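You operate a simulated robot arm through the tools that you are given. There is no shell and no other tool. Be economical: measure what you need, move in short steps, check, and stop when the job is done.

You are at the controls of a simulated two-armed robot. One attempt, no reset.

## Task
Take the tea towel from the table top and hang it over the towel rail.
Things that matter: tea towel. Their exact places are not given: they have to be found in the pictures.

Only the result counts: the job must be done as asked and must still hold three seconds after the hand-in. Knocking over, shifting, dropping, spilling or breaking anything else fails it. Flat cloth is picked up by pressing the open fingertips on it (5 to 10 N) and closing them slowly along it; thin cloth reads only 2 to 8 mm in the jaws.

## Robot
Two 7-joint arms with two-finger grippers on one trunk, on a base that drives. Base frame: it is fixed to the floor where the robot stands at the start and does not move with it; the origin is under the middle of the robot, x ahead of it, y to its left, z up. Lengths are in m, angles in degrees, forces in N, time in s.
The left shoulder is at the start at [0.115, 0.216, 1.065], the right one opposite. With the tool pointing down near the work surface each hand reaches from about 0.34 to 0.86 m from the robot's upright axis, wherever it stands, measured 20 degrees to its own side. Payload 3.18 kg a hand.
The tool frame of a hand sits at the grasp point between the pads (the TCP): z along the fingers, y along the line on which they close. The tips reach 0.03 m beyond it. Largest opening 0.144 m; the body of the gripper starts 0.103 m behind the TCP.
Orientation is that of the tool frame in the base frame, as a unit quaternion [w, x, y, z]. With the fingers straight down and closing along the base's y, the tool's x points along the base's -x, its y along +y and its z along -z.

## Interface
- The arms move only by the tool servo_tool. It takes "left_steps", "right_steps" or both (then of equal length, played together; a hand with none holds still); each is one flat list of numbers, 7 for each row, row after row: the gripper command, from -1 (fully open) to 1 (shut), values between in proportion, then the shift along the base's x, y, z in units of 300 mm (1.0 is 300 mm), then the turn, a rotation vector about the base's x, y, z in units of 120 degrees (1.0 is 120 degrees). In form: [jaw, dx, dy, dz, ax, ay, az, jaw, dx, dy, dz, ax, ay, az, ...]. A call has 1 to 12 rows; each row is the pose to reach, as a shift and turn from the pose commanded when the call began. A call with a number of a shift or a turn outside -1 to 1 is refused whole. Each row takes 0.2 s and may step no farther than 0.05 m and 8.6 degrees from the row before; otherwise, or with a gripper value out of range, the whole call is refused. Where a pose cannot be reached the arm comes as near as it can. A force on the tool above 40 N (or 10 N above the force at the start of the call, whichever is more), or a blocked arm, ends the call early, and 0.2 s more pass. The fingers move at their own pace and stop on an object; they squeeze with about 30 N. The grip force told is the motor's: it shows also when the fingers shut on nothing. Time passes only in rows, and 0.2 s behind the last, so rows that repeat a pose let the fingers close. It gives the time, the measured TCP pose, the force on the tool (base axes), the opening and the grip force at its end, in the units of the frame above (readings bear some noise), with the torque about the TCP (base axes, N m) and any sound that the robot's microphone picked up.
- Cameras (640 x 400 px; columns grow to the right, rows downward): "scene" is now at [0.2096, -0.0445, 1.2317]; the picture's right is [-0.57, -0.82, 0.00], its down [-0.60, 0.42, -0.68] and it looks along [0.56, -0.39, -0.73] (base axes); focal length 271 px, centre (320, 200). "left" rides on the left gripper at [0.076, -0.016, -0.143] in its tool frame; the picture's right is [0.21, 0.98, 0.00], its down [-0.84, 0.18, -0.51] and it looks along [-0.50, 0.11, 0.86] (tool axes); focal length 218 px, centre (320, 200). "right" rides on the right gripper at [0.077, 0.016, -0.143] in its tool frame; the picture's right is [-0.21, 0.98, 0.00], its down [-0.84, -0.18, -0.51] and it looks along [-0.50, -0.11, 0.86] (tool axes); focal length 218 px, centre (320, 200).
- snapshot(camera): a new picture of that camera. It takes no simulated time.
- move_column(by): slides the trunk up (or, below 0, down) by that many m; the arms and the scene camera ride with it, the base frame stays. It gives what a move gives, with no picture.
- drive_base(legs): drives the robot by 1 to 6 legs, each [ahead, left, turn to the left] in m, m and degrees, along the robot's own axes; the way and the turn of a leg run together, so that a leg with both is an arc; at most 1.5 m and 180 degrees a leg. The arms and the cameras ride along, it lands a little off, and it stops where it bumps. It gives what a move gives.
- head_to(pan, tilt): turns the head with the scene camera to pan (to the left, within 80 degrees either way) and tilt (down, from -29 to 69), counted from straight ahead of the robot. It gives what a move gives.
- point_at(camera, pixels): for up to 12 pixels [column, row] of the newest picture of that camera ("zoom" is the newest enlarged one), the place [x, y, z] in the base frame of the surface seen there, good to about 0.002 m. It takes no simulated time.
- zoom(camera, box): a new picture of the part [left, top, right, bottom] of that camera's present view, enlarged. It takes no simulated time.
- job_done(): hands the job in; it is judged then, once.

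Keep the steps short. Do not move on a guess: measure, check each grasp and each placing, and mend mistakes. In all there are 80 turns and 78 pictures (those below and enlarged ones count). Leave the grippers open and the arms clear of the work at the hand-in unless told otherwise, and finish with a single line.

The tools are called as name(argument=value, ...) on one line, values as JSON. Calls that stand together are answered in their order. servo_tool: Moves the arms, as the interface text tells. Its arguments: {"type":"object","properties":{"left_steps":{"type":"array","items":{"type":"number"}},"right_steps":{"type":"array","items":{"type":"number"}}},"required":[]} The other tools are called the same way: move_column (by) slides the trunk up or down; drive_base (legs) drives the base; head_to (pan, tilt) turns the head that bears the scene camera; snapshot (camera) takes a picture; point_at (camera, pixels) gives the place of the surface under pixels of a picture; zoom (camera, box) takes an enlarged picture of a part of a camera's view; job_done () hands the job in.

At the start:

```text
time: 0.0
left_tool_pos: [0.5692, 0.0479, 0.8988]
left_tcp_rot: [0.0, -0.001, 1.0, 0.0]
left_contact_force: [0.2, -0.4, -0.5]
left_ft_torque: [0.02, 0.01, -0.01]
left_width: 0.1441
left_finger_force: 0.1
right_tool_pos: [0.3959, -0.4884, 0.9054]
right_tcp_rot: [0.0, 0.0, 1.0, 0.0]
right_contact_force: [0.2, 0.1, -0.2]
right_ft_torque: [0.02, -0.02, -0.01]
right_width: 0.1441
right_finger_force: 0.0
trunk travel left (down, up): [-0.15, 0.219]
robot x, y, heading: [-0.001, 0.0014, 0.1]
head pan, tilt: [-34.8, 47.3]
```

scene: 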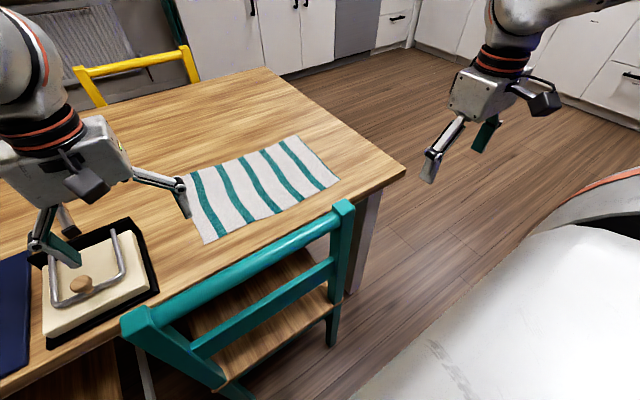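
right: 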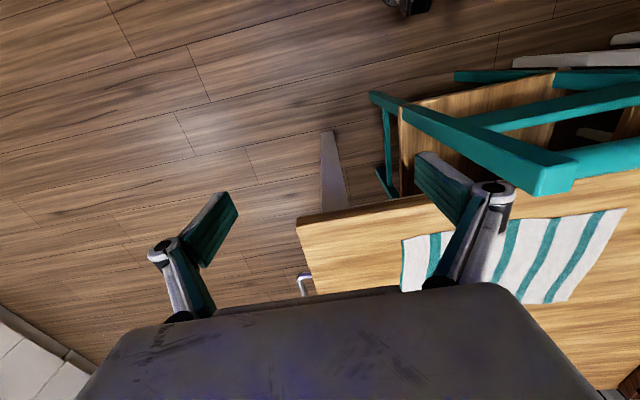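
left: 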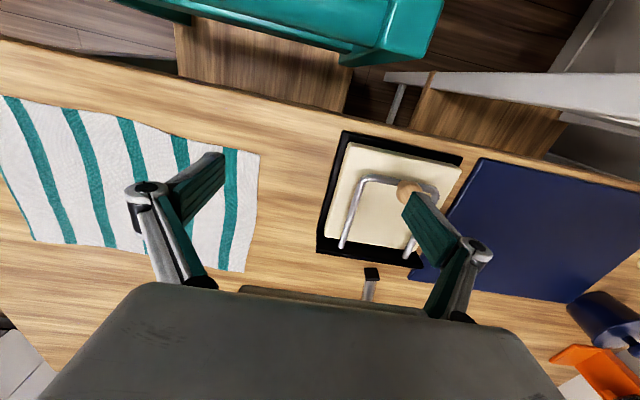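

The striped towel lies on the table at about (260,185) in the scene view. I'll measure its corners, and the metal object at (85,275), then turn the head to look for the rail.

point_at(camera="scene", pixels=[[186, 176], [206, 243], [297, 136], [339, 180], [260, 190], [403, 172], [268, 70], [345, 205], [130, 325], [110, 240], [180, 55], [70, 35]])

head_to(pan=30, tilt=35)

snapshot(camera="scene")

```text
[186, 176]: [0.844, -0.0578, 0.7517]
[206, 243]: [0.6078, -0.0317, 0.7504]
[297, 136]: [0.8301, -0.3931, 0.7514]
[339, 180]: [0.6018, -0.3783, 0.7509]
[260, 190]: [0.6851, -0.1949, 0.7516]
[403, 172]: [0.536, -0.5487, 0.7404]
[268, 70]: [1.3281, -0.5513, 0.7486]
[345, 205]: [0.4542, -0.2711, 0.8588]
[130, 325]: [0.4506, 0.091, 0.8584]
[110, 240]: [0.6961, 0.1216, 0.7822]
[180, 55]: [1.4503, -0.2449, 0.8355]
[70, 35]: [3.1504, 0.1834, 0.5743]
```

```text
time: 1.4
left_tool_pos: [0.5703, 0.0472, 0.8984]
left_tcp_rot: [0.0, -0.001, 1.0, 0.0]
left_contact_force: [0.2, 1.0, -0.6]
left_ft_torque: [0.0, 0.01, 0.02]
left_width: 0.1437
left_finger_force: 0.0
right_tool_pos: [0.395, -0.4869, 0.9057]
right_tcp_rot: [0.0, -0.001, 1.0, 0.0]
right_contact_force: [0.6, -0.1, 0.3]
right_ft_torque: [-0.01, 0.03, -0.01]
right_width: 0.1439
right_finger_force: 0.0
trunk travel left (down, up): [-0.15, 0.219]
robot x, y, heading: [0.0036, 0.0009, -0.2]
head pan, tilt: [30.0, 35.0]
```

```text
74 pictures are left
```

scene: 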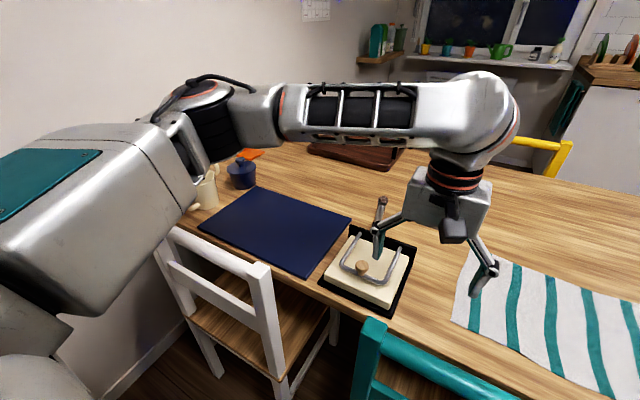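

No rail on the left side. I'll look ahead and to the right with the head higher.

head_to(pan=-20, tilt=10)

snapshot(camera="scene")

head_to(pan=-78, tilt=20)

snapshot(camera="scene")

```text
time: 2.5
left_tool_pos: [0.5688, 0.0479, 0.8979]
left_tcp_rot: [0.0, -0.001, 1.0, 0.0]
left_contact_force: [0.2, -0.1, -0.2]
left_ft_torque: [-0.01, 0.01, 0.01]
left_width: 0.1442
left_finger_force: 0.0
right_tool_pos: [0.3949, -0.4887, 0.9045]
right_tcp_rot: [0.0, 0.0, 1.0, 0.0]
right_contact_force: [-0.1, 0.0, -0.4]
right_ft_torque: [0.02, -0.01, 0.0]
right_width: 0.144
right_finger_force: 0.1
trunk travel left (down, up): [-0.15, 0.219]
robot x, y, heading: [0.0001, -0.0029, -0.1]
head pan, tilt: [-20.0, 10.0]
```

```text
73 pictures are left
```

scene: 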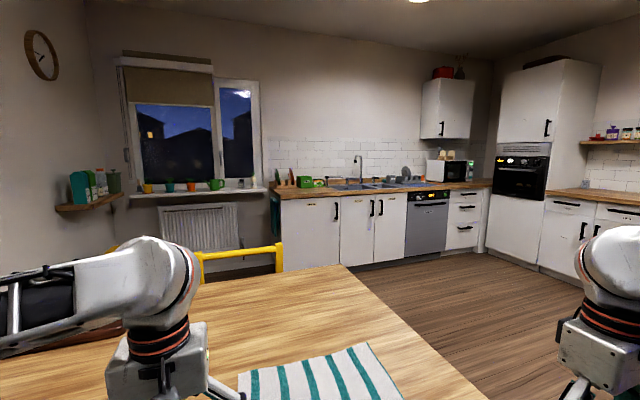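

```text
time: 3.8
left_tool_pos: [0.5688, 0.0475, 0.8982]
left_tcp_rot: [0.0, -0.001, 1.0, -0.001]
left_contact_force: [0.2, 0.1, 0.2]
left_ft_torque: [0.01, 0.02, 0.01]
left_width: 0.144
left_finger_force: 0.0
right_tool_pos: [0.3955, -0.4875, 0.9055]
right_tcp_rot: [0.0, 0.0, 1.0, -0.001]
right_contact_force: [0.1, -0.6, -0.2]
right_ft_torque: [-0.02, 0.01, 0.06]
right_width: 0.1438
right_finger_force: 0.0
trunk travel left (down, up): [-0.15, 0.219]
robot x, y, heading: [-0.0036, 0.0027, 0.4]
head pan, tilt: [-78.0, 20.0]
```

```text
72 pictures are left
```

scene: 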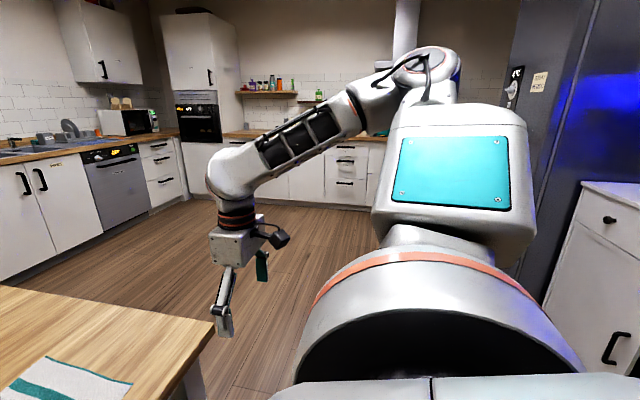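

A teal item hangs on the counter's left end at (275,215) of the ahead view. I'll zoom there.

head_to(pan=-5, tilt=15)

zoom(camera="scene", box=[200, 100, 440, 250])

zoom(camera="scene", box=[400, 100, 640, 250])

```text
time: 5.2
left_tool_pos: [0.57, 0.0481, 0.8976]
left_tcp_rot: [0.0, -0.001, 1.0, 0.0]
left_contact_force: [0.3, -1.1, 0.2]
left_ft_torque: [0.02, -0.03, -0.02]
left_width: 0.1443
left_finger_force: 0.0
right_tool_pos: [0.3956, -0.488, 0.9043]
right_tcp_rot: [0.0, 0.0, 1.0, 0.0]
right_contact_force: [-0.8, 0.4, 0.1]
right_ft_torque: [0.02, 0.0, -0.01]
right_width: 0.144
right_finger_force: 0.0
trunk travel left (down, up): [-0.15, 0.219]
robot x, y, heading: [-0.0022, -0.0003, -0.2]
head pan, tilt: [-5.0, 15.0]
```

```text
2.67 times, centred on (320, 175) of scene
```

zoom: 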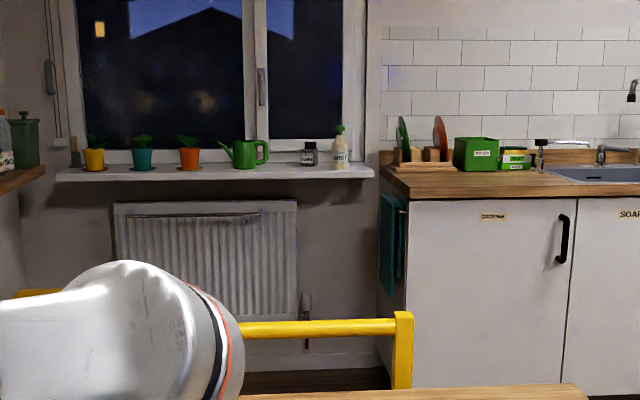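

```text
2.67 times, centred on (520, 175) of scene
```

zoom: 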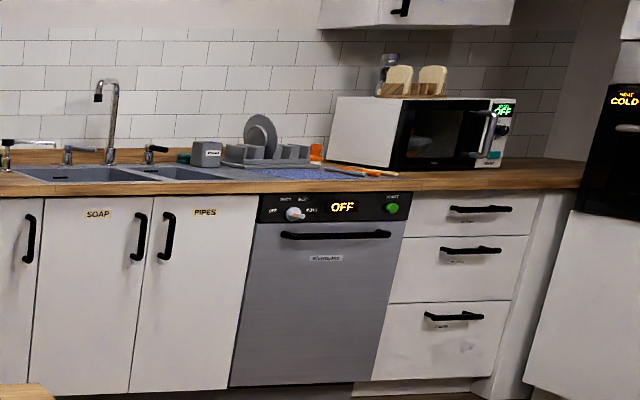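

Two candidates: a rail on the counter end holding a teal cloth (393,240 in the first zoom) and a thin bar on the radiator. I'll measure on the unmagnified scene and zoom tighter.

zoom(camera="scene", box=[320, 155, 384, 195])

point_at(camera="zoom", pixels=[[245, 205], [310, 230], [260, 300], [300, 200], [340, 200], [215, 300]])

zoom(camera="scene", box=[230, 160, 326, 220])

point_at(camera="zoom", pixels=[[100, 140], [300, 130], [150, 200], [300, 110]])

```text
10.00 times, centred on (352, 175) of scene
```

zoom: 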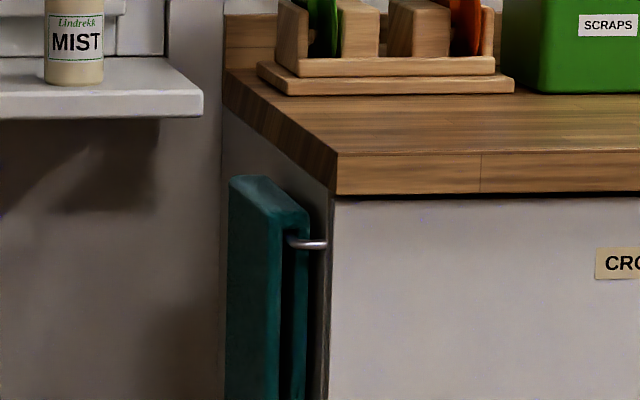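

```text
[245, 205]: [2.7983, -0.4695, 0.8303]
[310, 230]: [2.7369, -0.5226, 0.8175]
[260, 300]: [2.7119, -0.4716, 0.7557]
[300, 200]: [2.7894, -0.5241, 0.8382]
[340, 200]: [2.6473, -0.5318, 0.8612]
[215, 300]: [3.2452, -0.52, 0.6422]
```

```text
6.67 times, centred on (278, 190) of scene
```

zoom: 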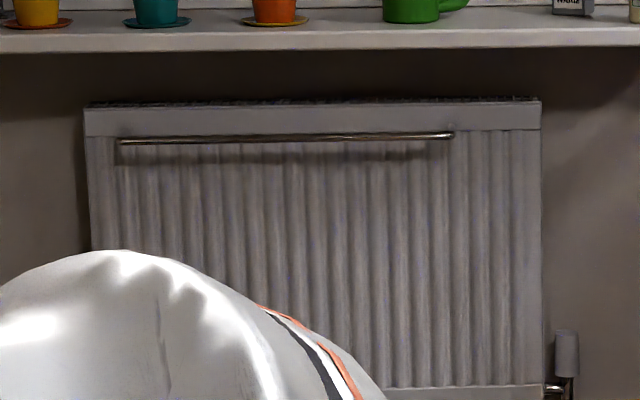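

```text
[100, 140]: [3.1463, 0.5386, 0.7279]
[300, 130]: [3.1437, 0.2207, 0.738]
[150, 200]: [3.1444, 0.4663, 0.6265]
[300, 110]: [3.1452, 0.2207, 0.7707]
```

The empty bar on the radiator is the likely rail. I'll zoom closer to measure how far it stands off the radiator and where the sill is.

zoom(camera="scene", box=[244, 165, 308, 205])

point_at(camera="zoom", pixels=[[50, 162], [60, 161], [200, 156], [300, 154], [400, 153], [500, 152], [540, 151], [200, 158], [300, 152], [300, 156], [300, 20], [100, 170]])

```text
10.00 times, centred on (276, 185) of scene
```

zoom: 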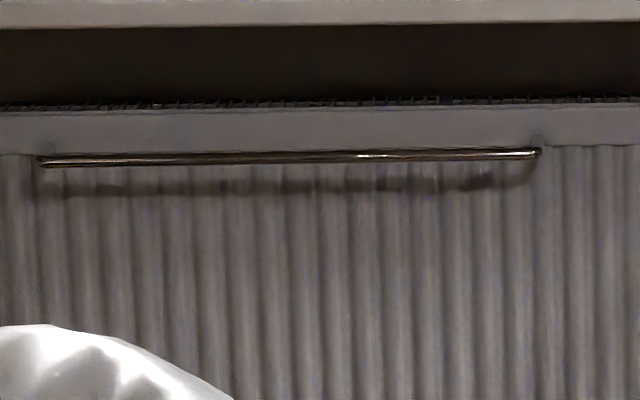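

```text
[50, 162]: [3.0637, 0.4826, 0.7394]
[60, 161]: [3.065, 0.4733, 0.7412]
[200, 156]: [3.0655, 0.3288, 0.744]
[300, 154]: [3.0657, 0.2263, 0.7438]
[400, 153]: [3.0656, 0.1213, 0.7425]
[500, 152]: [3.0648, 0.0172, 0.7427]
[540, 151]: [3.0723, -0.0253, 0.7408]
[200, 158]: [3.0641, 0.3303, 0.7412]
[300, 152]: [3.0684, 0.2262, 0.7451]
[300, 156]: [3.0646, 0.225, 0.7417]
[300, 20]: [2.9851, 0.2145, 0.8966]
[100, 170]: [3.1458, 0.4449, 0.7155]
```

The bar is at x≈3.068, z≈0.742, running from y 0.49 to -0.03. The radiator face is at 3.145 and the sill front at 2.985. The towel is centred near y=-0.215, so I'll strafe right 0.21 m to be symmetric about it, then look at it.

drive_base(legs=[[0, -0.215, 0]])

head_to(pan=0, tilt=50)

snapshot(camera="scene")

```text
time: 7.8
left_tool_pos: [0.5695, -0.1702, 0.8982]
left_tcp_rot: [0.0, 0.002, 1.0, 0.0]
left_contact_force: [-0.6, -0.1, -0.3]
left_ft_torque: [0.03, 0.0, 0.02]
left_width: 0.144
left_finger_force: 0.1
right_tool_pos: [0.393, -0.7055, 0.9056]
right_tcp_rot: [0.0, 0.002, 1.0, 0.0]
right_contact_force: [0.5, -0.2, -0.4]
right_ft_torque: [0.03, 0.02, -0.01]
right_width: 0.144
right_finger_force: 0.1
trunk travel left (down, up): [-0.15, 0.219]
robot x, y, heading: [-0.0025, -0.2138, -0.1]
head pan, tilt: [-5.0, 15.0]
```

```text
time: 8.8
left_tool_pos: [0.5701, -0.1697, 0.8988]
left_tcp_rot: [-0.001, 0.002, 1.0, 0.0]
left_contact_force: [-0.1, -0.3, 0.3]
left_ft_torque: [0.0, 0.0, -0.01]
left_width: 0.1442
left_finger_force: 0.1
right_tool_pos: [0.3918, -0.7044, 0.9059]
right_tcp_rot: [-0.001, 0.001, 1.0, 0.0]
right_contact_force: [0.2, 0.0, -0.4]
right_ft_torque: [0.0, -0.05, 0.02]
right_width: 0.1437
right_finger_force: 0.0
trunk travel left (down, up): [-0.15, 0.219]
robot x, y, heading: [-0.0018, -0.2157, -0.2]
head pan, tilt: [0.0, 50.0]
```

```text
66 pictures are left
```

scene: 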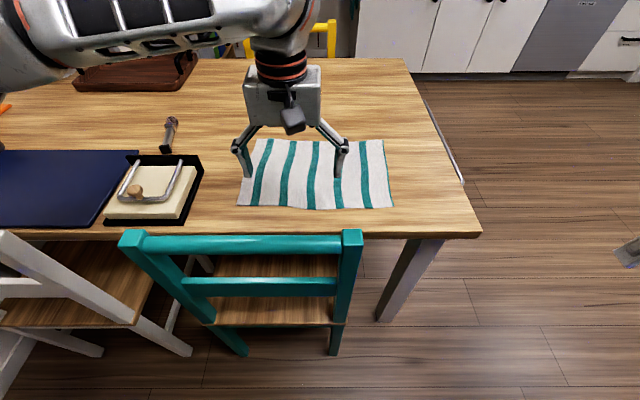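

A thin metal bar shows along the table's right end at (445,140). That could be a towel rail too, so I'll zoom and measure.

zoom(camera="scene", box=[392, 75, 492, 200])

snapshot(camera="right")

point_at(camera="scene", pixels=[[425, 100], [440, 131], [450, 150], [462, 180], [480, 232], [408, 62]])

```text
3.20 times, centred on (442, 138) of scene
```

zoom: 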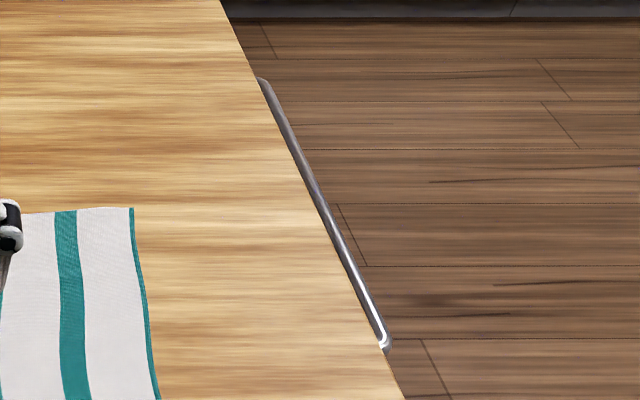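

```text
64 pictures are left
```

right: 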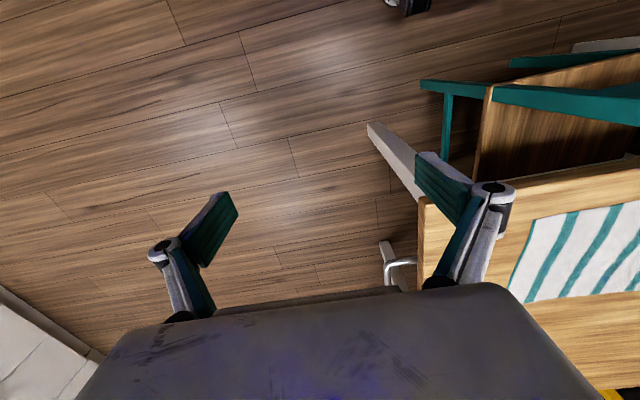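

```text
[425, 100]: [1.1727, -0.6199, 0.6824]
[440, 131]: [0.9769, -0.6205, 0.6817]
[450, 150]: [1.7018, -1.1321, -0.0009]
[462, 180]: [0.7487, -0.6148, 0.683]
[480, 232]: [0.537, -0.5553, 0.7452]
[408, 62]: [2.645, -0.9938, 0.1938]
```

The bar along the table's right end (y≈-0.617, z≈0.682, x 0.75–1.17) sits right beside the towel with open space above, so I take it as the towel rail. I'll work from the right of the table, facing +y, so that rail and towel are both in front. First I'll check the floor space there.

head_to(pan=-80, tilt=30)

snapshot(camera="scene")

point_at(camera="scene", pixels=[[550, 250], [600, 300], [630, 390], [560, 150], [320, 160], [240, 200], [100, 150]])

```text
time: 10.3
left_tool_pos: [0.5689, -0.1696, 0.8981]
left_tcp_rot: [0.0, 0.002, 1.0, 0.0]
left_contact_force: [0.7, 1.0, 0.4]
left_ft_torque: [0.0, 0.03, -0.02]
left_width: 0.1436
left_finger_force: 0.1
right_tool_pos: [0.3933, -0.7051, 0.9039]
right_tcp_rot: [0.0, 0.002, 1.0, 0.0]
right_contact_force: [-0.2, -0.1, 0.2]
right_ft_torque: [0.0, -0.03, 0.0]
right_width: 0.144
right_finger_force: 0.0
trunk travel left (down, up): [-0.15, 0.219]
robot x, y, heading: [-0.0019, -0.2187, -0.2]
head pan, tilt: [-80.0, 30.0]
```

```text
63 pictures are left
```

scene: 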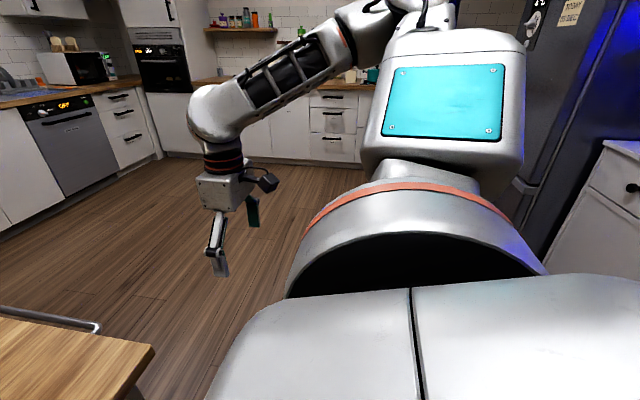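

```text
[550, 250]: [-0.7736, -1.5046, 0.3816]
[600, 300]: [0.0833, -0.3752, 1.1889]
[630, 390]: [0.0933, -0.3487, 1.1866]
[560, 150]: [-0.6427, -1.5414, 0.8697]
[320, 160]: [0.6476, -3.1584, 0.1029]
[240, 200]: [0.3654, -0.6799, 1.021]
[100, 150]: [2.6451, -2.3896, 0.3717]
```

The floor to the right is clear: cabinets are at x<-0.64 and at y≈-3.1. I'll drive right, ahead, then turn left 90°.

drive_base(legs=[[0, -1.0, 0], [0.82, 0, 0], [0, 0, 90]])

head_to(pan=0, tilt=48)

snapshot(camera="scene")

```text
time: 27.1
left_tool_pos: [0.7765, -0.6373, 0.8976]
left_tcp_rot: [0.0, -0.701, 0.713, -0.001]
left_contact_force: [-0.4, -0.3, -0.4]
left_ft_torque: [0.0, -0.05, 0.0]
left_width: 0.1438
left_finger_force: 0.0
right_tool_pos: [1.3089, -0.821, 0.9048]
right_tcp_rot: [0.001, -0.701, 0.713, 0.001]
right_contact_force: [-0.1, 0.7, 0.6]
right_ft_torque: [0.01, 0.0, -0.02]
right_width: 0.1439
right_finger_force: 0.0
trunk travel left (down, up): [-0.15, 0.219]
robot x, y, heading: [0.8164, -1.2073, 88.8]
head pan, tilt: [-80.0, 30.0]
```

```text
time: 28.6
left_tool_pos: [0.7758, -0.6371, 0.9002]
left_tcp_rot: [0.0, -0.701, 0.713, 0.0]
left_contact_force: [0.0, 0.1, 1.0]
left_ft_torque: [0.0, -0.02, -0.02]
left_width: 0.144
left_finger_force: 0.0
right_tool_pos: [1.3094, -0.8213, 0.9057]
right_tcp_rot: [0.0, -0.701, 0.713, 0.0]
right_contact_force: [0.3, 0.1, 0.2]
right_ft_torque: [0.02, 0.0, 0.0]
right_width: 0.144
right_finger_force: 0.0
trunk travel left (down, up): [-0.15, 0.219]
robot x, y, heading: [0.8176, -1.2078, 88.9]
head pan, tilt: [0.0, 48.0]
```

```text
62 pictures are left
```

scene: 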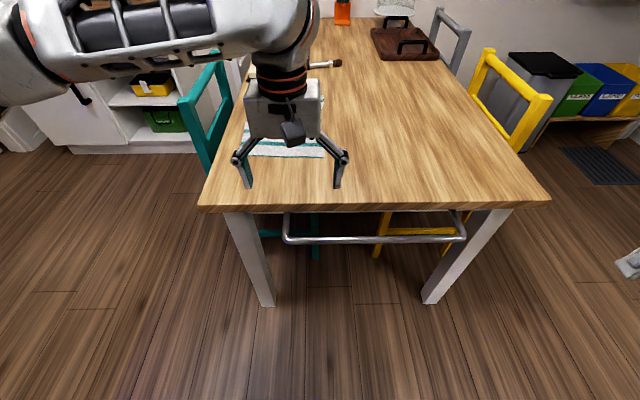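

The rail shows clearly from (285,240) to (465,238). I'll measure it, the table edge and the towel's near edge.

point_at(camera="scene", pixels=[[290, 241], [340, 239], [400, 238], [455, 237], [287, 220], [460, 220], [300, 211], [450, 207], [300, 204], [325, 157], [246, 154], [285, 145]])

zoom(camera="scene", box=[240, 180, 500, 270])

```text
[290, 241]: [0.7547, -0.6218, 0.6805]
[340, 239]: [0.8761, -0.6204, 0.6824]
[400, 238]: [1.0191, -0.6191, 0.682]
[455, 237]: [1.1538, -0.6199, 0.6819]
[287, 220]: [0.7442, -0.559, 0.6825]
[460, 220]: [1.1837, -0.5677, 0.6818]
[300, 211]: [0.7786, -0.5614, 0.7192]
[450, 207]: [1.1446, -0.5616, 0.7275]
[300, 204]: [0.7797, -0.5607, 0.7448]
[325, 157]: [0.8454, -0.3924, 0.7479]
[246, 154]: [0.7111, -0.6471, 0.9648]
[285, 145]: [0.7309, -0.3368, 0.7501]
```

```text
2.46 times, centred on (370, 225) of scene
```

zoom: 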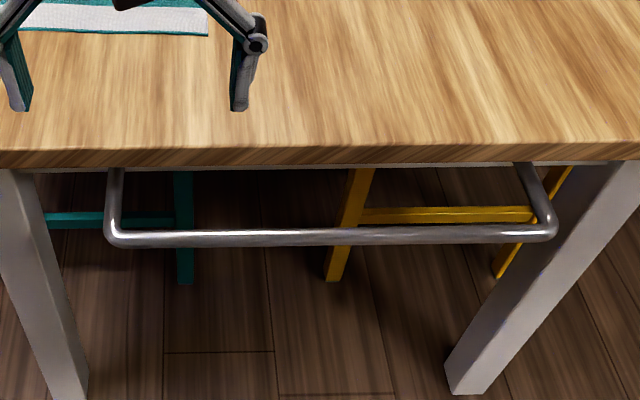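

Rail: x 0.755–1.165, top z 0.684, and about 45 mm of gap to the table edge (y -0.562). Plan: pinch the towel with both hands on a line across its middle, closing along x. Carry it over the gap so the short flap passes outside the rail, then lower. First I'll drive a little closer and centre on the towel.

drive_base(legs=[[0.15, 0.075, 1.1]])

```text
time: 30.0
left_tool_pos: [0.6942, -0.49, 0.8984]
left_tcp_rot: [-0.001, -0.706, 0.708, 0.0]
left_contact_force: [-0.1, 0.4, -1.1]
left_ft_torque: [-0.04, -0.05, 0.02]
left_width: 0.1439
left_finger_force: 0.0
right_tool_pos: [1.2308, -0.665, 0.9042]
right_tcp_rot: [0.001, -0.707, 0.707, 0.0]
right_contact_force: [-0.5, 0.7, -0.4]
right_ft_torque: [-0.02, -0.03, -0.01]
right_width: 0.144
right_finger_force: 0.1
trunk travel left (down, up): [-0.15, 0.219]
robot x, y, heading: [0.7405, -1.0641, 89.8]
head pan, tilt: [0.0, 48.0]
```

Now I'll move both hands over the towel at about 0.9 m height with jaws partly closed to 50 mm, in two stages.

servo_tool(left_steps=[0.3, -0.0258, 0.1042, 0, 0, 0, 0, 0.3, -0.0517, 0.2083, 0, 0, 0, 0, 0.3, -0.0775, 0.3125, 0, 0, 0, 0, 0.3, -0.1033, 0.4167, 0, 0, 0, 0, 0.3, -0.1292, 0.5208, 0, 0, 0, 0, 0.3, -0.155, 0.625, 0, 0, 0, 0, 0.3, -0.1808, 0.7292, 0, 0, 0, 0, 0.3, -0.2067, 0.8333, 0, 0, 0, 0], right_steps=[0.3, -0.1125, 0.1167, 0, 0, 0, 0, 0.3, -0.225, 0.2333, 0, 0, 0, 0, 0.3, -0.3375, 0.35, 0, 0, 0, 0, 0.3, -0.45, 0.4667, 0, 0, 0, 0, 0.3, -0.5625, 0.5833, 0, 0, 0, 0, 0.3, -0.675, 0.7, 0, 0, 0, 0, 0.3, -0.7875, 0.8167, 0, 0, 0, 0, 0.3, -0.9, 0.9333, 0, 0, 0, 0])

snapshot(camera="scene")

```text
time: 31.8
left_tool_pos: [0.638, -0.2723, 0.8956]
left_tcp_rot: [-0.001, -0.707, 0.707, -0.002]
left_contact_force: [0.7, 0.2, 0.0]
left_ft_torque: [-0.02, -0.05, 0.01]
left_width: 0.0504
left_finger_force: 0.1
left hand out of reach, approached as far as the arm can: row 8
right_tool_pos: [0.9697, -0.3928, 0.9014]
right_tcp_rot: [0.001, -0.705, 0.71, -0.002]
right_contact_force: [0.2, 0.3, 0.7]
right_ft_torque: [-0.01, -0.01, 0.01]
right_width: 0.0504
right_finger_force: 0.0
right hand out of reach, approached as far as the arm can: row 8
trunk travel left (down, up): [-0.15, 0.219]
robot x, y, heading: [0.7404, -1.0616, 90.0]
head pan, tilt: [0.0, 48.0]
```

```text
60 pictures are left
```

scene: 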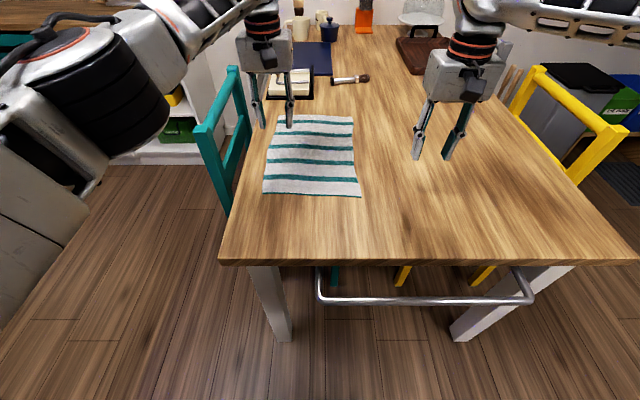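

Both hands report a reach limit near here. I'll aim for a nearer pinch line (y≈-0.285), at a lower height, and see whether the right hand gets there.

servo_tool(left_steps=[0.3, -0.01, -0.03, -0.03, 0, 0, 0, 0.3, -0.01, -0.05, -0.06, 0, 0, 0, 0.3, -0.01, -0.07, -0.1, 0, 0, 0, 0.3, -0.01, -0.09, -0.14, 0, 0, 0], right_steps=[0.3, -0.125, 0.08, -0.03, 0, 0, 0, 0.3, -0.25, 0.17, -0.06, 0, 0, 0, 0.3, -0.38, 0.25, -0.1, 0, 0, 0, 0.3, -0.5, 0.33, -0.14, 0, 0, 0])

```text
time: 32.8
left_tool_pos: [0.6374, -0.3001, 0.8578]
left_tcp_rot: [0.001, -0.707, 0.708, 0.001]
left_contact_force: [0.4, 0.0, 0.5]
left_ft_torque: [0.04, 0.01, 0.0]
left_width: 0.0502
left_finger_force: 0.1
right_tool_pos: [0.9618, -0.3944, 0.8881]
right_tcp_rot: [0.001, -0.706, 0.708, 0.0]
right_contact_force: [-0.1, 1.0, -0.5]
right_ft_torque: [-0.01, 0.0, -0.01]
right_width: 0.0503
right_finger_force: 0.1
right hand out of reach, approached as far as the arm can: row 1, 2, 3, 4
trunk travel left (down, up): [-0.15, 0.219]
robot x, y, heading: [0.7389, -1.0573, 89.8]
head pan, tilt: [0.0, 48.0]
```

The left hand is fine. The right hand is stuck at (0.96,-0.39), so I'll test moving it inward while pulling back slightly, to find the limit.

servo_tool(right_steps=[0.3, -0.06, -0.06, -0.03, 0, 0, 0, 0.3, -0.16, -0.1, -0.06, 0, 0, 0, 0.3, -0.28, -0.12, -0.1, 0, 0, 0, 0.3, -0.4, -0.12, -0.13, 0, 0, 0])

```text
time: 33.8
left_tool_pos: [0.6379, -0.3006, 0.8561]
left_tcp_rot: [0.0, -0.706, 0.708, 0.0]
left_contact_force: [0.2, -0.8, -0.4]
left_ft_torque: [-0.01, 0.03, -0.04]
left_width: 0.0504
left_finger_force: 0.0
right_tool_pos: [0.9171, -0.4489, 0.858]
right_tcp_rot: [0.0, -0.706, 0.708, 0.002]
right_contact_force: [0.1, 1.0, -0.6]
right_ft_torque: [-0.02, 0.02, -0.01]
right_width: 0.0504
right_finger_force: 0.0
right hand out of reach, approached as far as the arm can: row 2, 3, 4
trunk travel left (down, up): [-0.15, 0.219]
robot x, y, heading: [0.7407, -1.059, 89.6]
head pan, tilt: [0.0, 48.0]
```

The right arm is probably at a wrist limit. I'll try turning the right tool about z by +30° while moving it inward.

servo_tool(right_steps=[0.3, 0, 0, 0, 0, 0, 0.07, 0.3, 0, 0, 0, 0, 0, 0.14, 0.3, 0, 0, 0, 0, 0, 0.21, 0.3, 0, 0, 0, 0, 0, 0.25, 0.3, -0.12, 0.03, 0, 0, 0, 0.25, 0.3, -0.2, 0.1, 0, 0, 0, 0.25])

```text
time: 35.2
left_tool_pos: [0.6371, -0.2994, 0.8566]
left_tcp_rot: [0.0, -0.707, 0.708, -0.001]
left_contact_force: [0.4, -0.3, -0.9]
left_ft_torque: [0.02, -0.02, 0.0]
left_width: 0.0503
left_finger_force: 0.1
right_tool_pos: [0.9143, -0.4529, 0.8586]
right_tcp_rot: [0.001, 0.865, -0.501, -0.001]
right_contact_force: [-0.3, -0.3, -0.1]
right_ft_torque: [0.01, -0.03, -0.04]
right_width: 0.0507
right_finger_force: 0.0
right hand out of reach, approached as far as the arm can: row 3, 5, 6
trunk travel left (down, up): [-0.15, 0.219]
robot x, y, heading: [0.7402, -1.0581, 89.9]
head pan, tilt: [0.0, 48.0]
```

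Yaw was not the limit; it looks like an elbow posture trap. I'll undo the yaw, pull the hand back, move inward there, then forward.

servo_tool(right_steps=[0.3, 0, -0.16, 0, 0, 0, -0.07, 0.3, 0, -0.32, 0, 0, 0, -0.14, 0.3, 0, -0.48, 0, 0, 0, -0.21, 0.3, 0, -0.64, 0, 0, 0, -0.25, 0.3, -0.14, -0.64, 0, 0, 0, -0.25, 0.3, -0.28, -0.64, 0, 0, 0, -0.25, 0.3, -0.4, -0.64, 0, 0, 0, -0.25])

snapshot(camera="scene")

```text
time: 36.8
left_tool_pos: [0.6364, -0.3001, 0.8574]
left_tcp_rot: [0.001, -0.707, 0.707, 0.001]
left_contact_force: [0.2, 0.1, 0.1]
left_ft_torque: [-0.02, 0.0, 0.04]
left_width: 0.0501
left_finger_force: 0.1
right_tool_pos: [0.868, -0.6445, 0.8656]
right_tcp_rot: [0.0, -0.706, 0.708, 0.001]
right_contact_force: [-0.2, 0.3, 0.1]
right_ft_torque: [-0.01, -0.01, 0.0]
right_width: 0.0503
right_finger_force: 0.1
right hand out of reach, approached as far as the arm can: row 6, 7
trunk travel left (down, up): [-0.15, 0.219]
robot x, y, heading: [0.7413, -1.0604, 89.8]
head pan, tilt: [0.0, 48.0]
```

```text
59 pictures are left
```

scene: 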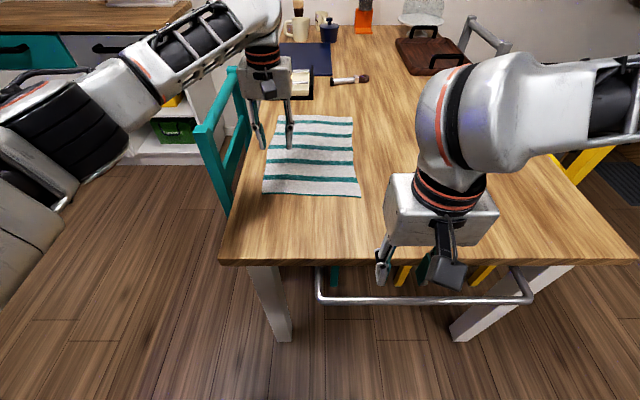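

The right elbow is far out to the side. I'll try raising the right hand first, then moving inward and forward, to get into a better posture.

servo_tool(right_steps=[0.3, 0.1, 0, 0.16, 0, 0, 0, 0.3, 0.1, 0, 0.32, 0, 0, 0, 0.3, 0.1, 0, 0.48, 0, 0, 0, 0.3, 0.1, 0, 0.62, 0, 0, 0, 0.3, 0, 0.08, 0.62, 0, 0, 0, 0.3, -0.1, 0.16, 0.62, 0, 0, 0, 0.3, -0.2, 0.26, 0.62, 0, 0, 0, 0.3, -0.3, 0.36, 0.62, 0, 0, 0])

```text
refused: row 1 steps farther than a row can; nothing moved
```

Row 1 was a little too long. I'll raise first without the sideways part.

servo_tool(right_steps=[0.3, 0.0, 0, 0.16, 0, 0, 0, 0.3, 0.0, 0, 0.32, 0, 0, 0, 0.3, 0, 0, 0.48, 0, 0, 0, 0.3, 0, 0, 0.62, 0, 0, 0, 0.3, 0, 0.15, 0.62, 0, 0, 0, 0.3, 0, 0.3, 0.62, 0, 0, 0, 0.3, 0, 0.45, 0.62, 0, 0, 0, 0.3, 0, 0.6, 0.62, 0, 0, 0])

snapshot(camera="scene")

```text
time: 38.6
left_tool_pos: [0.6385, -0.2987, 0.8534]
left_tcp_rot: [0.002, 0.707, -0.707, 0.001]
left_contact_force: [0.4, 0.9, -0.8]
left_ft_torque: [-0.06, 0.02, -0.01]
left_width: 0.0505
left_finger_force: 0.0
right_tool_pos: [0.9258, -0.4909, 1.0406]
right_tcp_rot: [-0.001, -0.706, 0.708, -0.001]
right_contact_force: [0.1, 0.5, -0.7]
right_ft_torque: [-0.09, 0.04, 0.01]
right_width: 0.0505
right_finger_force: 0.0
right hand out of reach, approached as far as the arm can: row 4, 5, 6, 7, 8
trunk travel left (down, up): [-0.15, 0.219]
robot x, y, heading: [0.7414, -1.0615, 89.9]
head pan, tilt: [0.0, 48.0]
```

```text
58 pictures are left
```

scene: 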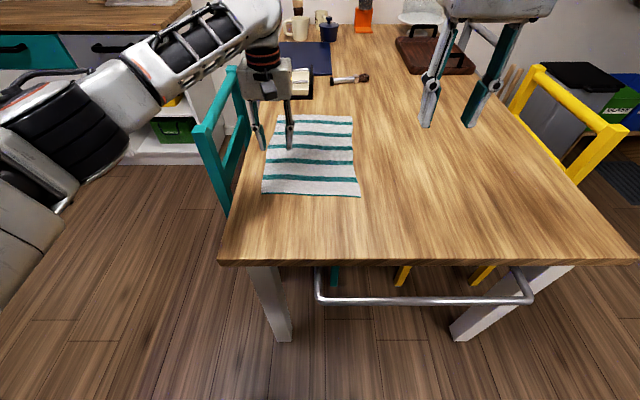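

I'll test whether the right hand reaches forward when it works on its own side, at (1.05,-0.34).

servo_tool(right_steps=[0.3, 0.14, 0, 0, 0, 0, 0, 0.3, 0.28, 0, 0, 0, 0, 0, 0.3, 0.42, 0, 0, 0, 0, 0, 0.3, 0.56, 0, 0, 0, 0, 0, 0.3, 0.7, 0, -0.05, 0, 0, 0, 0.3, 0.85, 0, -0.1, 0, 0, 0, 0.3, 0.85, 0.1, -0.2, 0, 0, 0, 0.3, 0.85, 0.2, -0.3, 0, 0, 0, 0.3, 0.85, 0.3, -0.4, 0, 0, 0, 0.3, 0.85, 0.36, -0.54, 0, 0, 0, 0.3, 0.85, 0.42, -0.62, 0, 0, 0])

```text
time: 41.0
left_tool_pos: [0.6368, -0.2992, 0.8563]
left_tcp_rot: [0.001, -0.706, 0.708, 0.0]
left_contact_force: [-0.2, 1.3, -0.2]
left_ft_torque: [0.02, 0.01, -0.01]
left_width: 0.0507
left_finger_force: 0.0
right_tool_pos: [1.1819, -0.367, 0.8602]
right_tcp_rot: [0.0, -0.706, 0.708, 0.0]
right_contact_force: [0.6, -0.5, -0.6]
right_ft_torque: [0.0, 0.0, 0.02]
right_width: 0.0503
right_finger_force: 0.1
trunk travel left (down, up): [-0.15, 0.219]
robot x, y, heading: [0.7427, -1.0596, 89.9]
head pan, tilt: [0.0, 48.0]
```

Reached with no limit at a lateral of 0.44. Now I'll move inward at this depth to find how far it goes.

servo_tool(right_steps=[0.3, -0.1, 0.06, 0, 0, 0, 0, 0.3, -0.2, 0.12, 0, 0, 0, 0, 0.3, -0.33, 0.18, 0, 0, 0, 0, 0.3, -0.46, 0.22, 0, 0, 0, 0, 0.3, -0.6, 0.25, 0, 0, 0, 0, 0.3, -0.75, 0.25, 0, 0, 0, 0])

```text
time: 42.4
left_tool_pos: [0.6358, -0.2993, 0.8569]
left_tcp_rot: [0.0, -0.706, 0.708, 0.0]
left_contact_force: [0.5, -0.1, -0.6]
left_ft_torque: [0.01, -0.01, -0.01]
left_width: 0.0502
left_finger_force: 0.0
right_tool_pos: [1.0568, -0.3227, 0.8622]
right_tcp_rot: [0.003, -0.706, 0.708, 0.002]
right_contact_force: [0.3, -0.3, 0.0]
right_ft_torque: [0.03, -0.01, -0.05]
right_width: 0.0501
right_finger_force: 0.1
right hand out of reach, approached as far as the arm can: row 4, 5, 6
trunk travel left (down, up): [-0.15, 0.219]
robot x, y, heading: [0.7407, -1.0592, 89.8]
head pan, tilt: [0.0, 48.0]
```

The right hand reaches well only on its own side. So I'll first pull the towel about 0.17 m towards the table end with the left hand (pinch mid near edge, drag), which brings it into easy reach of both hands. Left hand goes above the near edge at (0.72,-0.365).

servo_tool(left_steps=[0.45, 0.12, -0.09, 0, 0, 0, 0, 0.45, 0.24, -0.18, 0, 0, 0, 0, 0.45, 0.28, -0.22, -0.08, 0, 0, 0, 0.45, 0.28, -0.22, -0.19, 0, 0, 0], right_steps=[0.3, 0.1, -0.1, 0.05, 0, 0, 0, 0.3, 0.2, -0.2, 0.1, 0, 0, 0, 0.3, 0.2, -0.3, 0.1, 0, 0, 0, 0.3, 0.2, -0.4, 0.1, 0, 0, 0])

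snapshot(camera="left")

snapshot(camera="scene")

```text
time: 43.4
left_tool_pos: [0.7206, -0.3658, 0.8003]
left_tcp_rot: [0.0, -0.706, 0.708, 0.0]
left_contact_force: [0.0, 0.8, -0.1]
left_ft_torque: [-0.02, 0.01, 0.0]
left_width: 0.0397
left_finger_force: 0.1
right_tool_pos: [1.1155, -0.4429, 0.8903]
right_tcp_rot: [0.0, -0.707, 0.708, 0.0]
right_contact_force: [-0.1, -0.8, 0.0]
right_ft_torque: [-0.01, 0.03, 0.01]
right_width: 0.0503
right_finger_force: 0.1
trunk travel left (down, up): [-0.15, 0.219]
robot x, y, heading: [0.7422, -1.0598, 89.7]
head pan, tilt: [0.0, 48.0]
```

```text
57 pictures are left
```

left: 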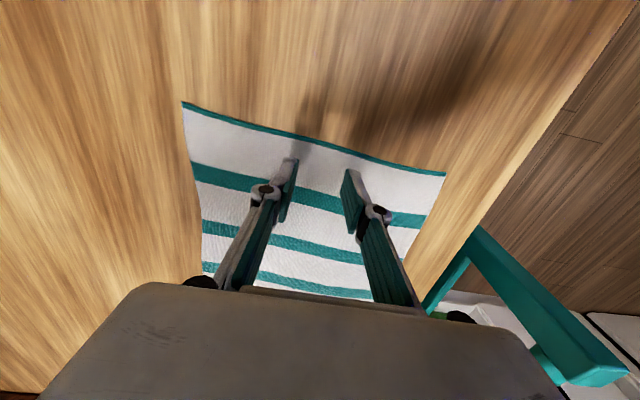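

```text
56 pictures are left
```

scene: 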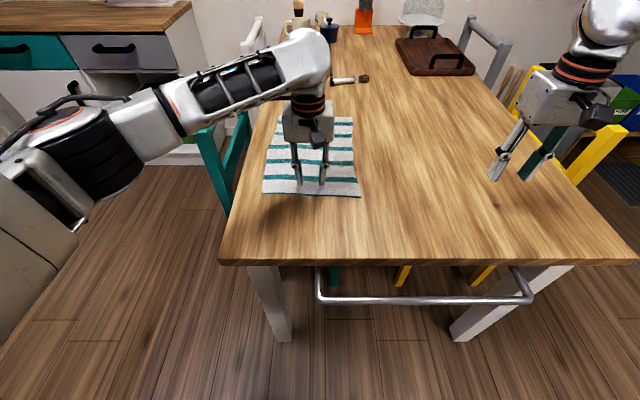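

The fingers stand over the near edge, between the first stripes. I'll lower in small steps to touch, aiming for 5–10 N.

servo_tool(left_steps=[0.45, 0, 0, -0.03, 0, 0, 0, 0.45, 0, 0, -0.05, 0, 0, 0, 0.45, 0, 0, -0.06, 0, 0, 0, 0.45, 0, 0, -0.068, 0, 0, 0])

```text
time: 44.4
left_tool_pos: [0.7218, -0.3647, 0.7817]
left_tcp_rot: [0.001, -0.707, 0.708, 0.002]
left_contact_force: [-1.4, -1.6, 8.2]
left_ft_torque: [-0.13, 0.09, 0.02]
left_width: 0.0397
left_finger_force: 0.2
right_tool_pos: [1.115, -0.4437, 0.8914]
right_tcp_rot: [0.0, -0.707, 0.708, 0.001]
right_contact_force: [0.3, 0.1, 1.0]
right_ft_torque: [-0.01, 0.04, 0.01]
right_width: 0.0503
right_finger_force: 0.1
trunk travel left (down, up): [-0.15, 0.219]
robot x, y, heading: [0.7423, -1.0599, 89.9]
head pan, tilt: [0.0, 48.0]
```

Contact at 8.2 N. Now I'll close slowly along the cloth.

servo_tool(left_steps=[0.55, 0, 0, 0, 0, 0, 0, 0.65, 0, 0, 0, 0, 0, 0, 0.75, 0, 0, 0, 0, 0, 0, 0.83, 0, 0, 0, 0, 0, 0, 0.9, 0, 0, 0, 0, 0, 0, 0.96, 0, 0, 0, 0, 0, 0, 1, 0, 0, 0, 0, 0, 0, 1, 0, 0, 0, 0, 0, 0, 1, 0, 0, 0, 0, 0, 0])

snapshot(camera="left")

```text
time: 46.4
left_tool_pos: [0.7205, -0.3645, 0.7799]
left_tcp_rot: [0.0, 0.707, -0.707, 0.0]
left_contact_force: [-0.6, -0.2, 0.5]
left_ft_torque: [-0.06, 0.01, 0.05]
left_width: 0.0052
left_finger_force: 33.3
right_tool_pos: [1.1162, -0.4426, 0.8891]
right_tcp_rot: [0.001, -0.707, 0.707, 0.0]
right_contact_force: [0.6, -0.7, -0.5]
right_ft_torque: [-0.01, 0.01, 0.0]
right_width: 0.0504
right_finger_force: 0.0
trunk travel left (down, up): [-0.15, 0.219]
robot x, y, heading: [0.7378, -1.0598, 89.8]
head pan, tilt: [0.0, 48.0]
```

```text
55 pictures are left
```

left: 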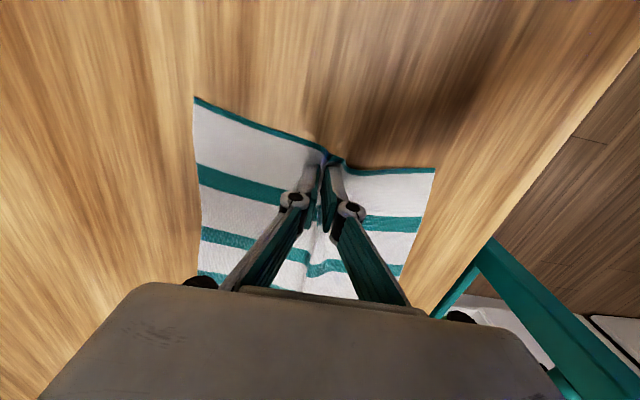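

The pinch holds (5.2 mm). I'll raise 6 mm and drag towards the table end by 0.15 m.

servo_tool(left_steps=[1, 0, 0, 0.02, 0, 0, 0, 1, 0, -0.05, 0.02, 0, 0, 0, 1, 0, -0.11, 0.02, 0, 0, 0, 1, 0, -0.17, 0.02, 0, 0, 0, 1, 0, -0.23, 0.02, 0, 0, 0, 1, 0, -0.29, 0.02, 0, 0, 0, 1, 0, -0.35, 0.02, 0, 0, 0, 1, 0, -0.41, 0.02, 0, 0, 0, 1, 0, -0.46, 0.02, 0, 0, 0, 1, 0, -0.5, 0.02, 0, 0, 0])

snapshot(camera="scene")

```text
time: 48.6
left_tool_pos: [0.7203, -0.515, 0.7838]
left_tcp_rot: [0.0, -0.707, 0.708, 0.0]
left_contact_force: [-0.3, 0.1, 1.3]
left_ft_torque: [0.03, 0.02, 0.02]
left_width: 0.0032
left_finger_force: 26.6
right_tool_pos: [1.1159, -0.4433, 0.8903]
right_tcp_rot: [0.0, -0.706, 0.708, 0.001]
right_contact_force: [-0.2, -0.1, -0.3]
right_ft_torque: [0.01, -0.02, 0.04]
right_width: 0.0504
right_finger_force: 0.0
trunk travel left (down, up): [-0.15, 0.219]
robot x, y, heading: [0.7396, -1.0584, 90.0]
head pan, tilt: [0.0, 48.0]
```

```text
54 pictures are left
```

scene: 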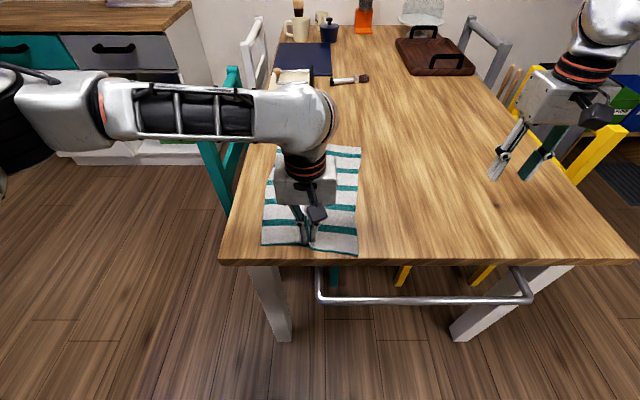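

The towel slid as a whole. I'll open and raise the left hand clear, then look.

servo_tool(left_steps=[0.8, 0, 0, 0, 0, 0, 0, 0.6, 0, 0, 0, 0, 0, 0, 0.45, 0, 0, 0, 0, 0, 0, 0.45, 0, 0, 0.08, 0, 0, 0, 0.45, 0, 0, 0.2, 0, 0, 0, 0.45, -0.1, 0, 0.32, 0, 0, 0, 0.45, -0.25, 0, 0.4, 0, 0, 0, 0.45, -0.4, 0, 0.4, 0, 0, 0])

snapshot(camera="scene")

```text
refused: row 7 steps farther than a row can; nothing moved
```

```text
53 pictures are left
```

scene: 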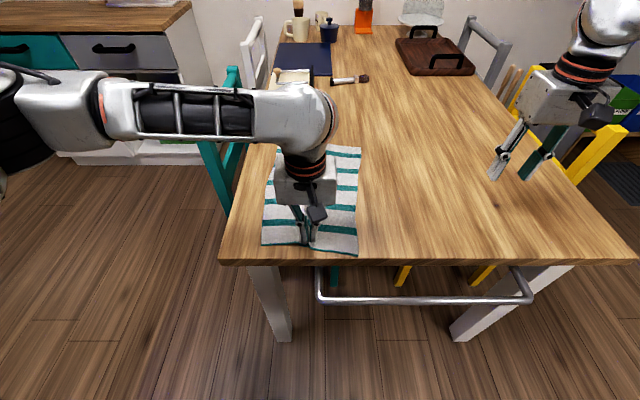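

One row was too long; sending it again with shorter steps.

servo_tool(left_steps=[0.8, 0, 0, 0, 0, 0, 0, 0.6, 0, 0, 0, 0, 0, 0, 0.45, 0, 0, 0, 0, 0, 0, 0.45, 0, 0, 0.08, 0, 0, 0, 0.45, 0, 0, 0.2, 0, 0, 0, 0.45, 0, 0, 0.32, 0, 0, 0, 0.45, 0, 0, 0.4, 0, 0, 0])

drive_base(legs=[[0, 0.15, 0]])

snapshot(camera="scene")

```text
time: 50.2
left_tool_pos: [0.7207, -0.514, 0.9032]
left_tcp_rot: [0.0, -0.707, 0.707, 0.0]
left_contact_force: [0.1, 0.3, 0.4]
left_ft_torque: [0.05, -0.02, 0.02]
left_width: 0.0398
left_finger_force: 0.2
right_tool_pos: [1.1162, -0.4431, 0.8895]
right_tcp_rot: [0.001, -0.706, 0.708, 0.001]
right_contact_force: [-1.3, -0.2, -0.8]
right_ft_torque: [0.03, 0.0, -0.02]
right_width: 0.0504
right_finger_force: 0.0
trunk travel left (down, up): [-0.15, 0.219]
robot x, y, heading: [0.7417, -1.0614, 89.9]
head pan, tilt: [0.0, 48.0]
```

```text
time: 52.2
left_tool_pos: [0.5685, -0.5139, 0.9036]
left_tcp_rot: [-0.001, -0.707, 0.707, 0.0]
left_contact_force: [-0.3, 0.0, 0.3]
left_ft_torque: [-0.01, -0.02, -0.01]
left_width: 0.0395
left_finger_force: 0.2
right_tool_pos: [0.9641, -0.4422, 0.8902]
right_tcp_rot: [0.0, -0.706, 0.708, 0.0]
right_contact_force: [-0.4, 0.5, -0.8]
right_ft_torque: [-0.04, -0.01, -0.01]
right_width: 0.0504
right_finger_force: 0.0
trunk travel left (down, up): [-0.15, 0.219]
robot x, y, heading: [0.5897, -1.0591, 89.9]
head pan, tilt: [0.0, 48.0]
```

```text
52 pictures are left
```

scene: 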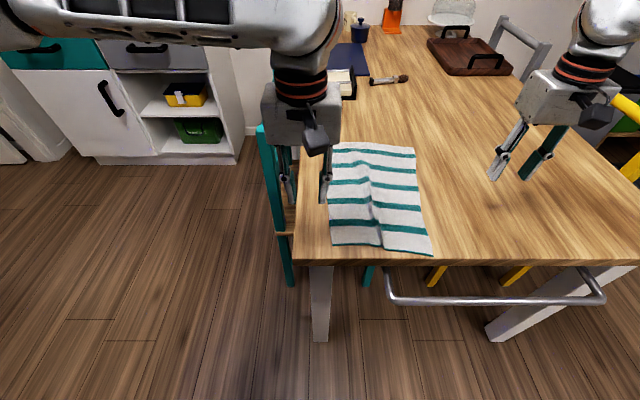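

I'll measure the towel's corners and mid line now.

point_at(camera="scene", pixels=[[333, 246], [431, 253], [414, 147], [340, 143], [329, 200], [421, 200], [374, 201], [345, 200], [405, 200], [372, 185]])

```text
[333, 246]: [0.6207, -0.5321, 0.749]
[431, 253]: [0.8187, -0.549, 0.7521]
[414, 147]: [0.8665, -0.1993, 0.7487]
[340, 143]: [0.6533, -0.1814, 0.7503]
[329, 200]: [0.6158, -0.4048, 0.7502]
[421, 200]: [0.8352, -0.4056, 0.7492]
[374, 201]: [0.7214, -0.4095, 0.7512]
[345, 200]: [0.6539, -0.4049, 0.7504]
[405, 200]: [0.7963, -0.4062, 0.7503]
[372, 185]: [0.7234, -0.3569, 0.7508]
```

Towel: y -0.54 to -0.19 and x 0.617–0.835. The pinch line is y=-0.405, left at x=0.642, right at x=0.815. I'll move both hands to just above it.

servo_tool(left_steps=[0.5, 0.06, 0.09, 0, 0, 0, 0, 0.5, 0.12, 0.18, 0, 0, 0, 0, 0.5, 0.18, 0.27, 0, 0, 0, 0, 0.5, 0.245, 0.363, 0, 0, 0, 0, 0.5, 0.245, 0.363, -0.12, 0, 0, 0, 0.5, 0.245, 0.363, -0.24, 0, 0, 0, 0.5, 0.245, 0.363, -0.34, 0, 0, 0], right_steps=[0.5, -0.12, 0.03, 0, 0, 0, 0, 0.5, -0.24, 0.06, 0, 0, 0, 0, 0.5, -0.37, 0.09, 0, 0, 0, 0, 0.5, -0.497, 0.123, 0, 0, 0, 0, 0.5, -0.497, 0.123, -0.12, 0, 0, 0, 0.5, -0.497, 0.123, -0.21, 0, 0, 0, 0.5, -0.497, 0.123, -0.295, 0, 0, 0])

snapshot(camera="scene")

```text
time: 53.8
left_tool_pos: [0.6439, -0.4032, 0.8017]
left_tcp_rot: [-0.001, -0.707, 0.707, -0.001]
left_contact_force: [0.3, 0.1, -0.6]
left_ft_torque: [-0.05, 0.0, 0.02]
left_width: 0.0357
left_finger_force: 0.1
right_tool_pos: [0.8162, -0.4049, 0.7993]
right_tcp_rot: [-0.001, -0.707, 0.707, -0.001]
right_contact_force: [0.5, 0.0, -0.4]
right_ft_torque: [-0.04, 0.02, -0.01]
right_width: 0.0358
right_finger_force: 0.1
trunk travel left (down, up): [-0.15, 0.219]
robot x, y, heading: [0.5894, -1.0605, 89.8]
head pan, tilt: [0.0, 48.0]
```

```text
51 pictures are left
```

scene: 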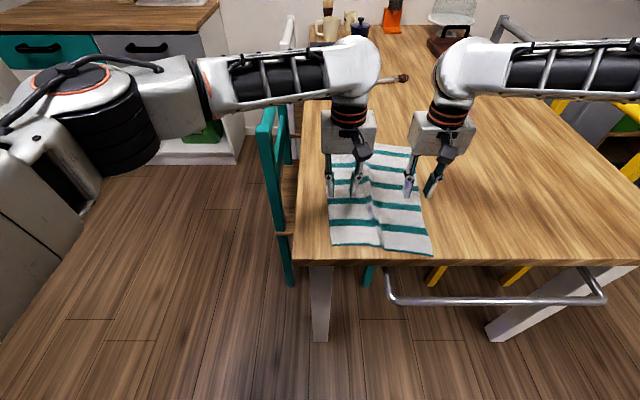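

Both hands got there. I'll check the right hand's outer finger against the towel's side edge.

snapshot(camera="right")

snapshot(camera="left")

```text
50 pictures are left
```

right: 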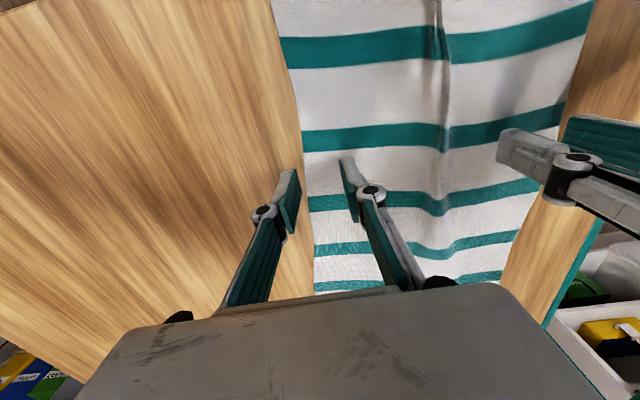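

```text
49 pictures are left
```

left: 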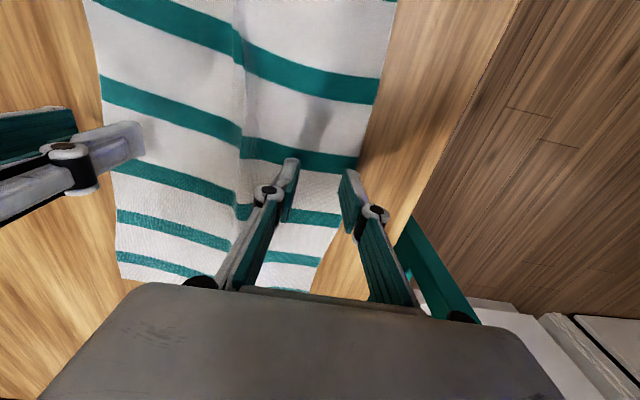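

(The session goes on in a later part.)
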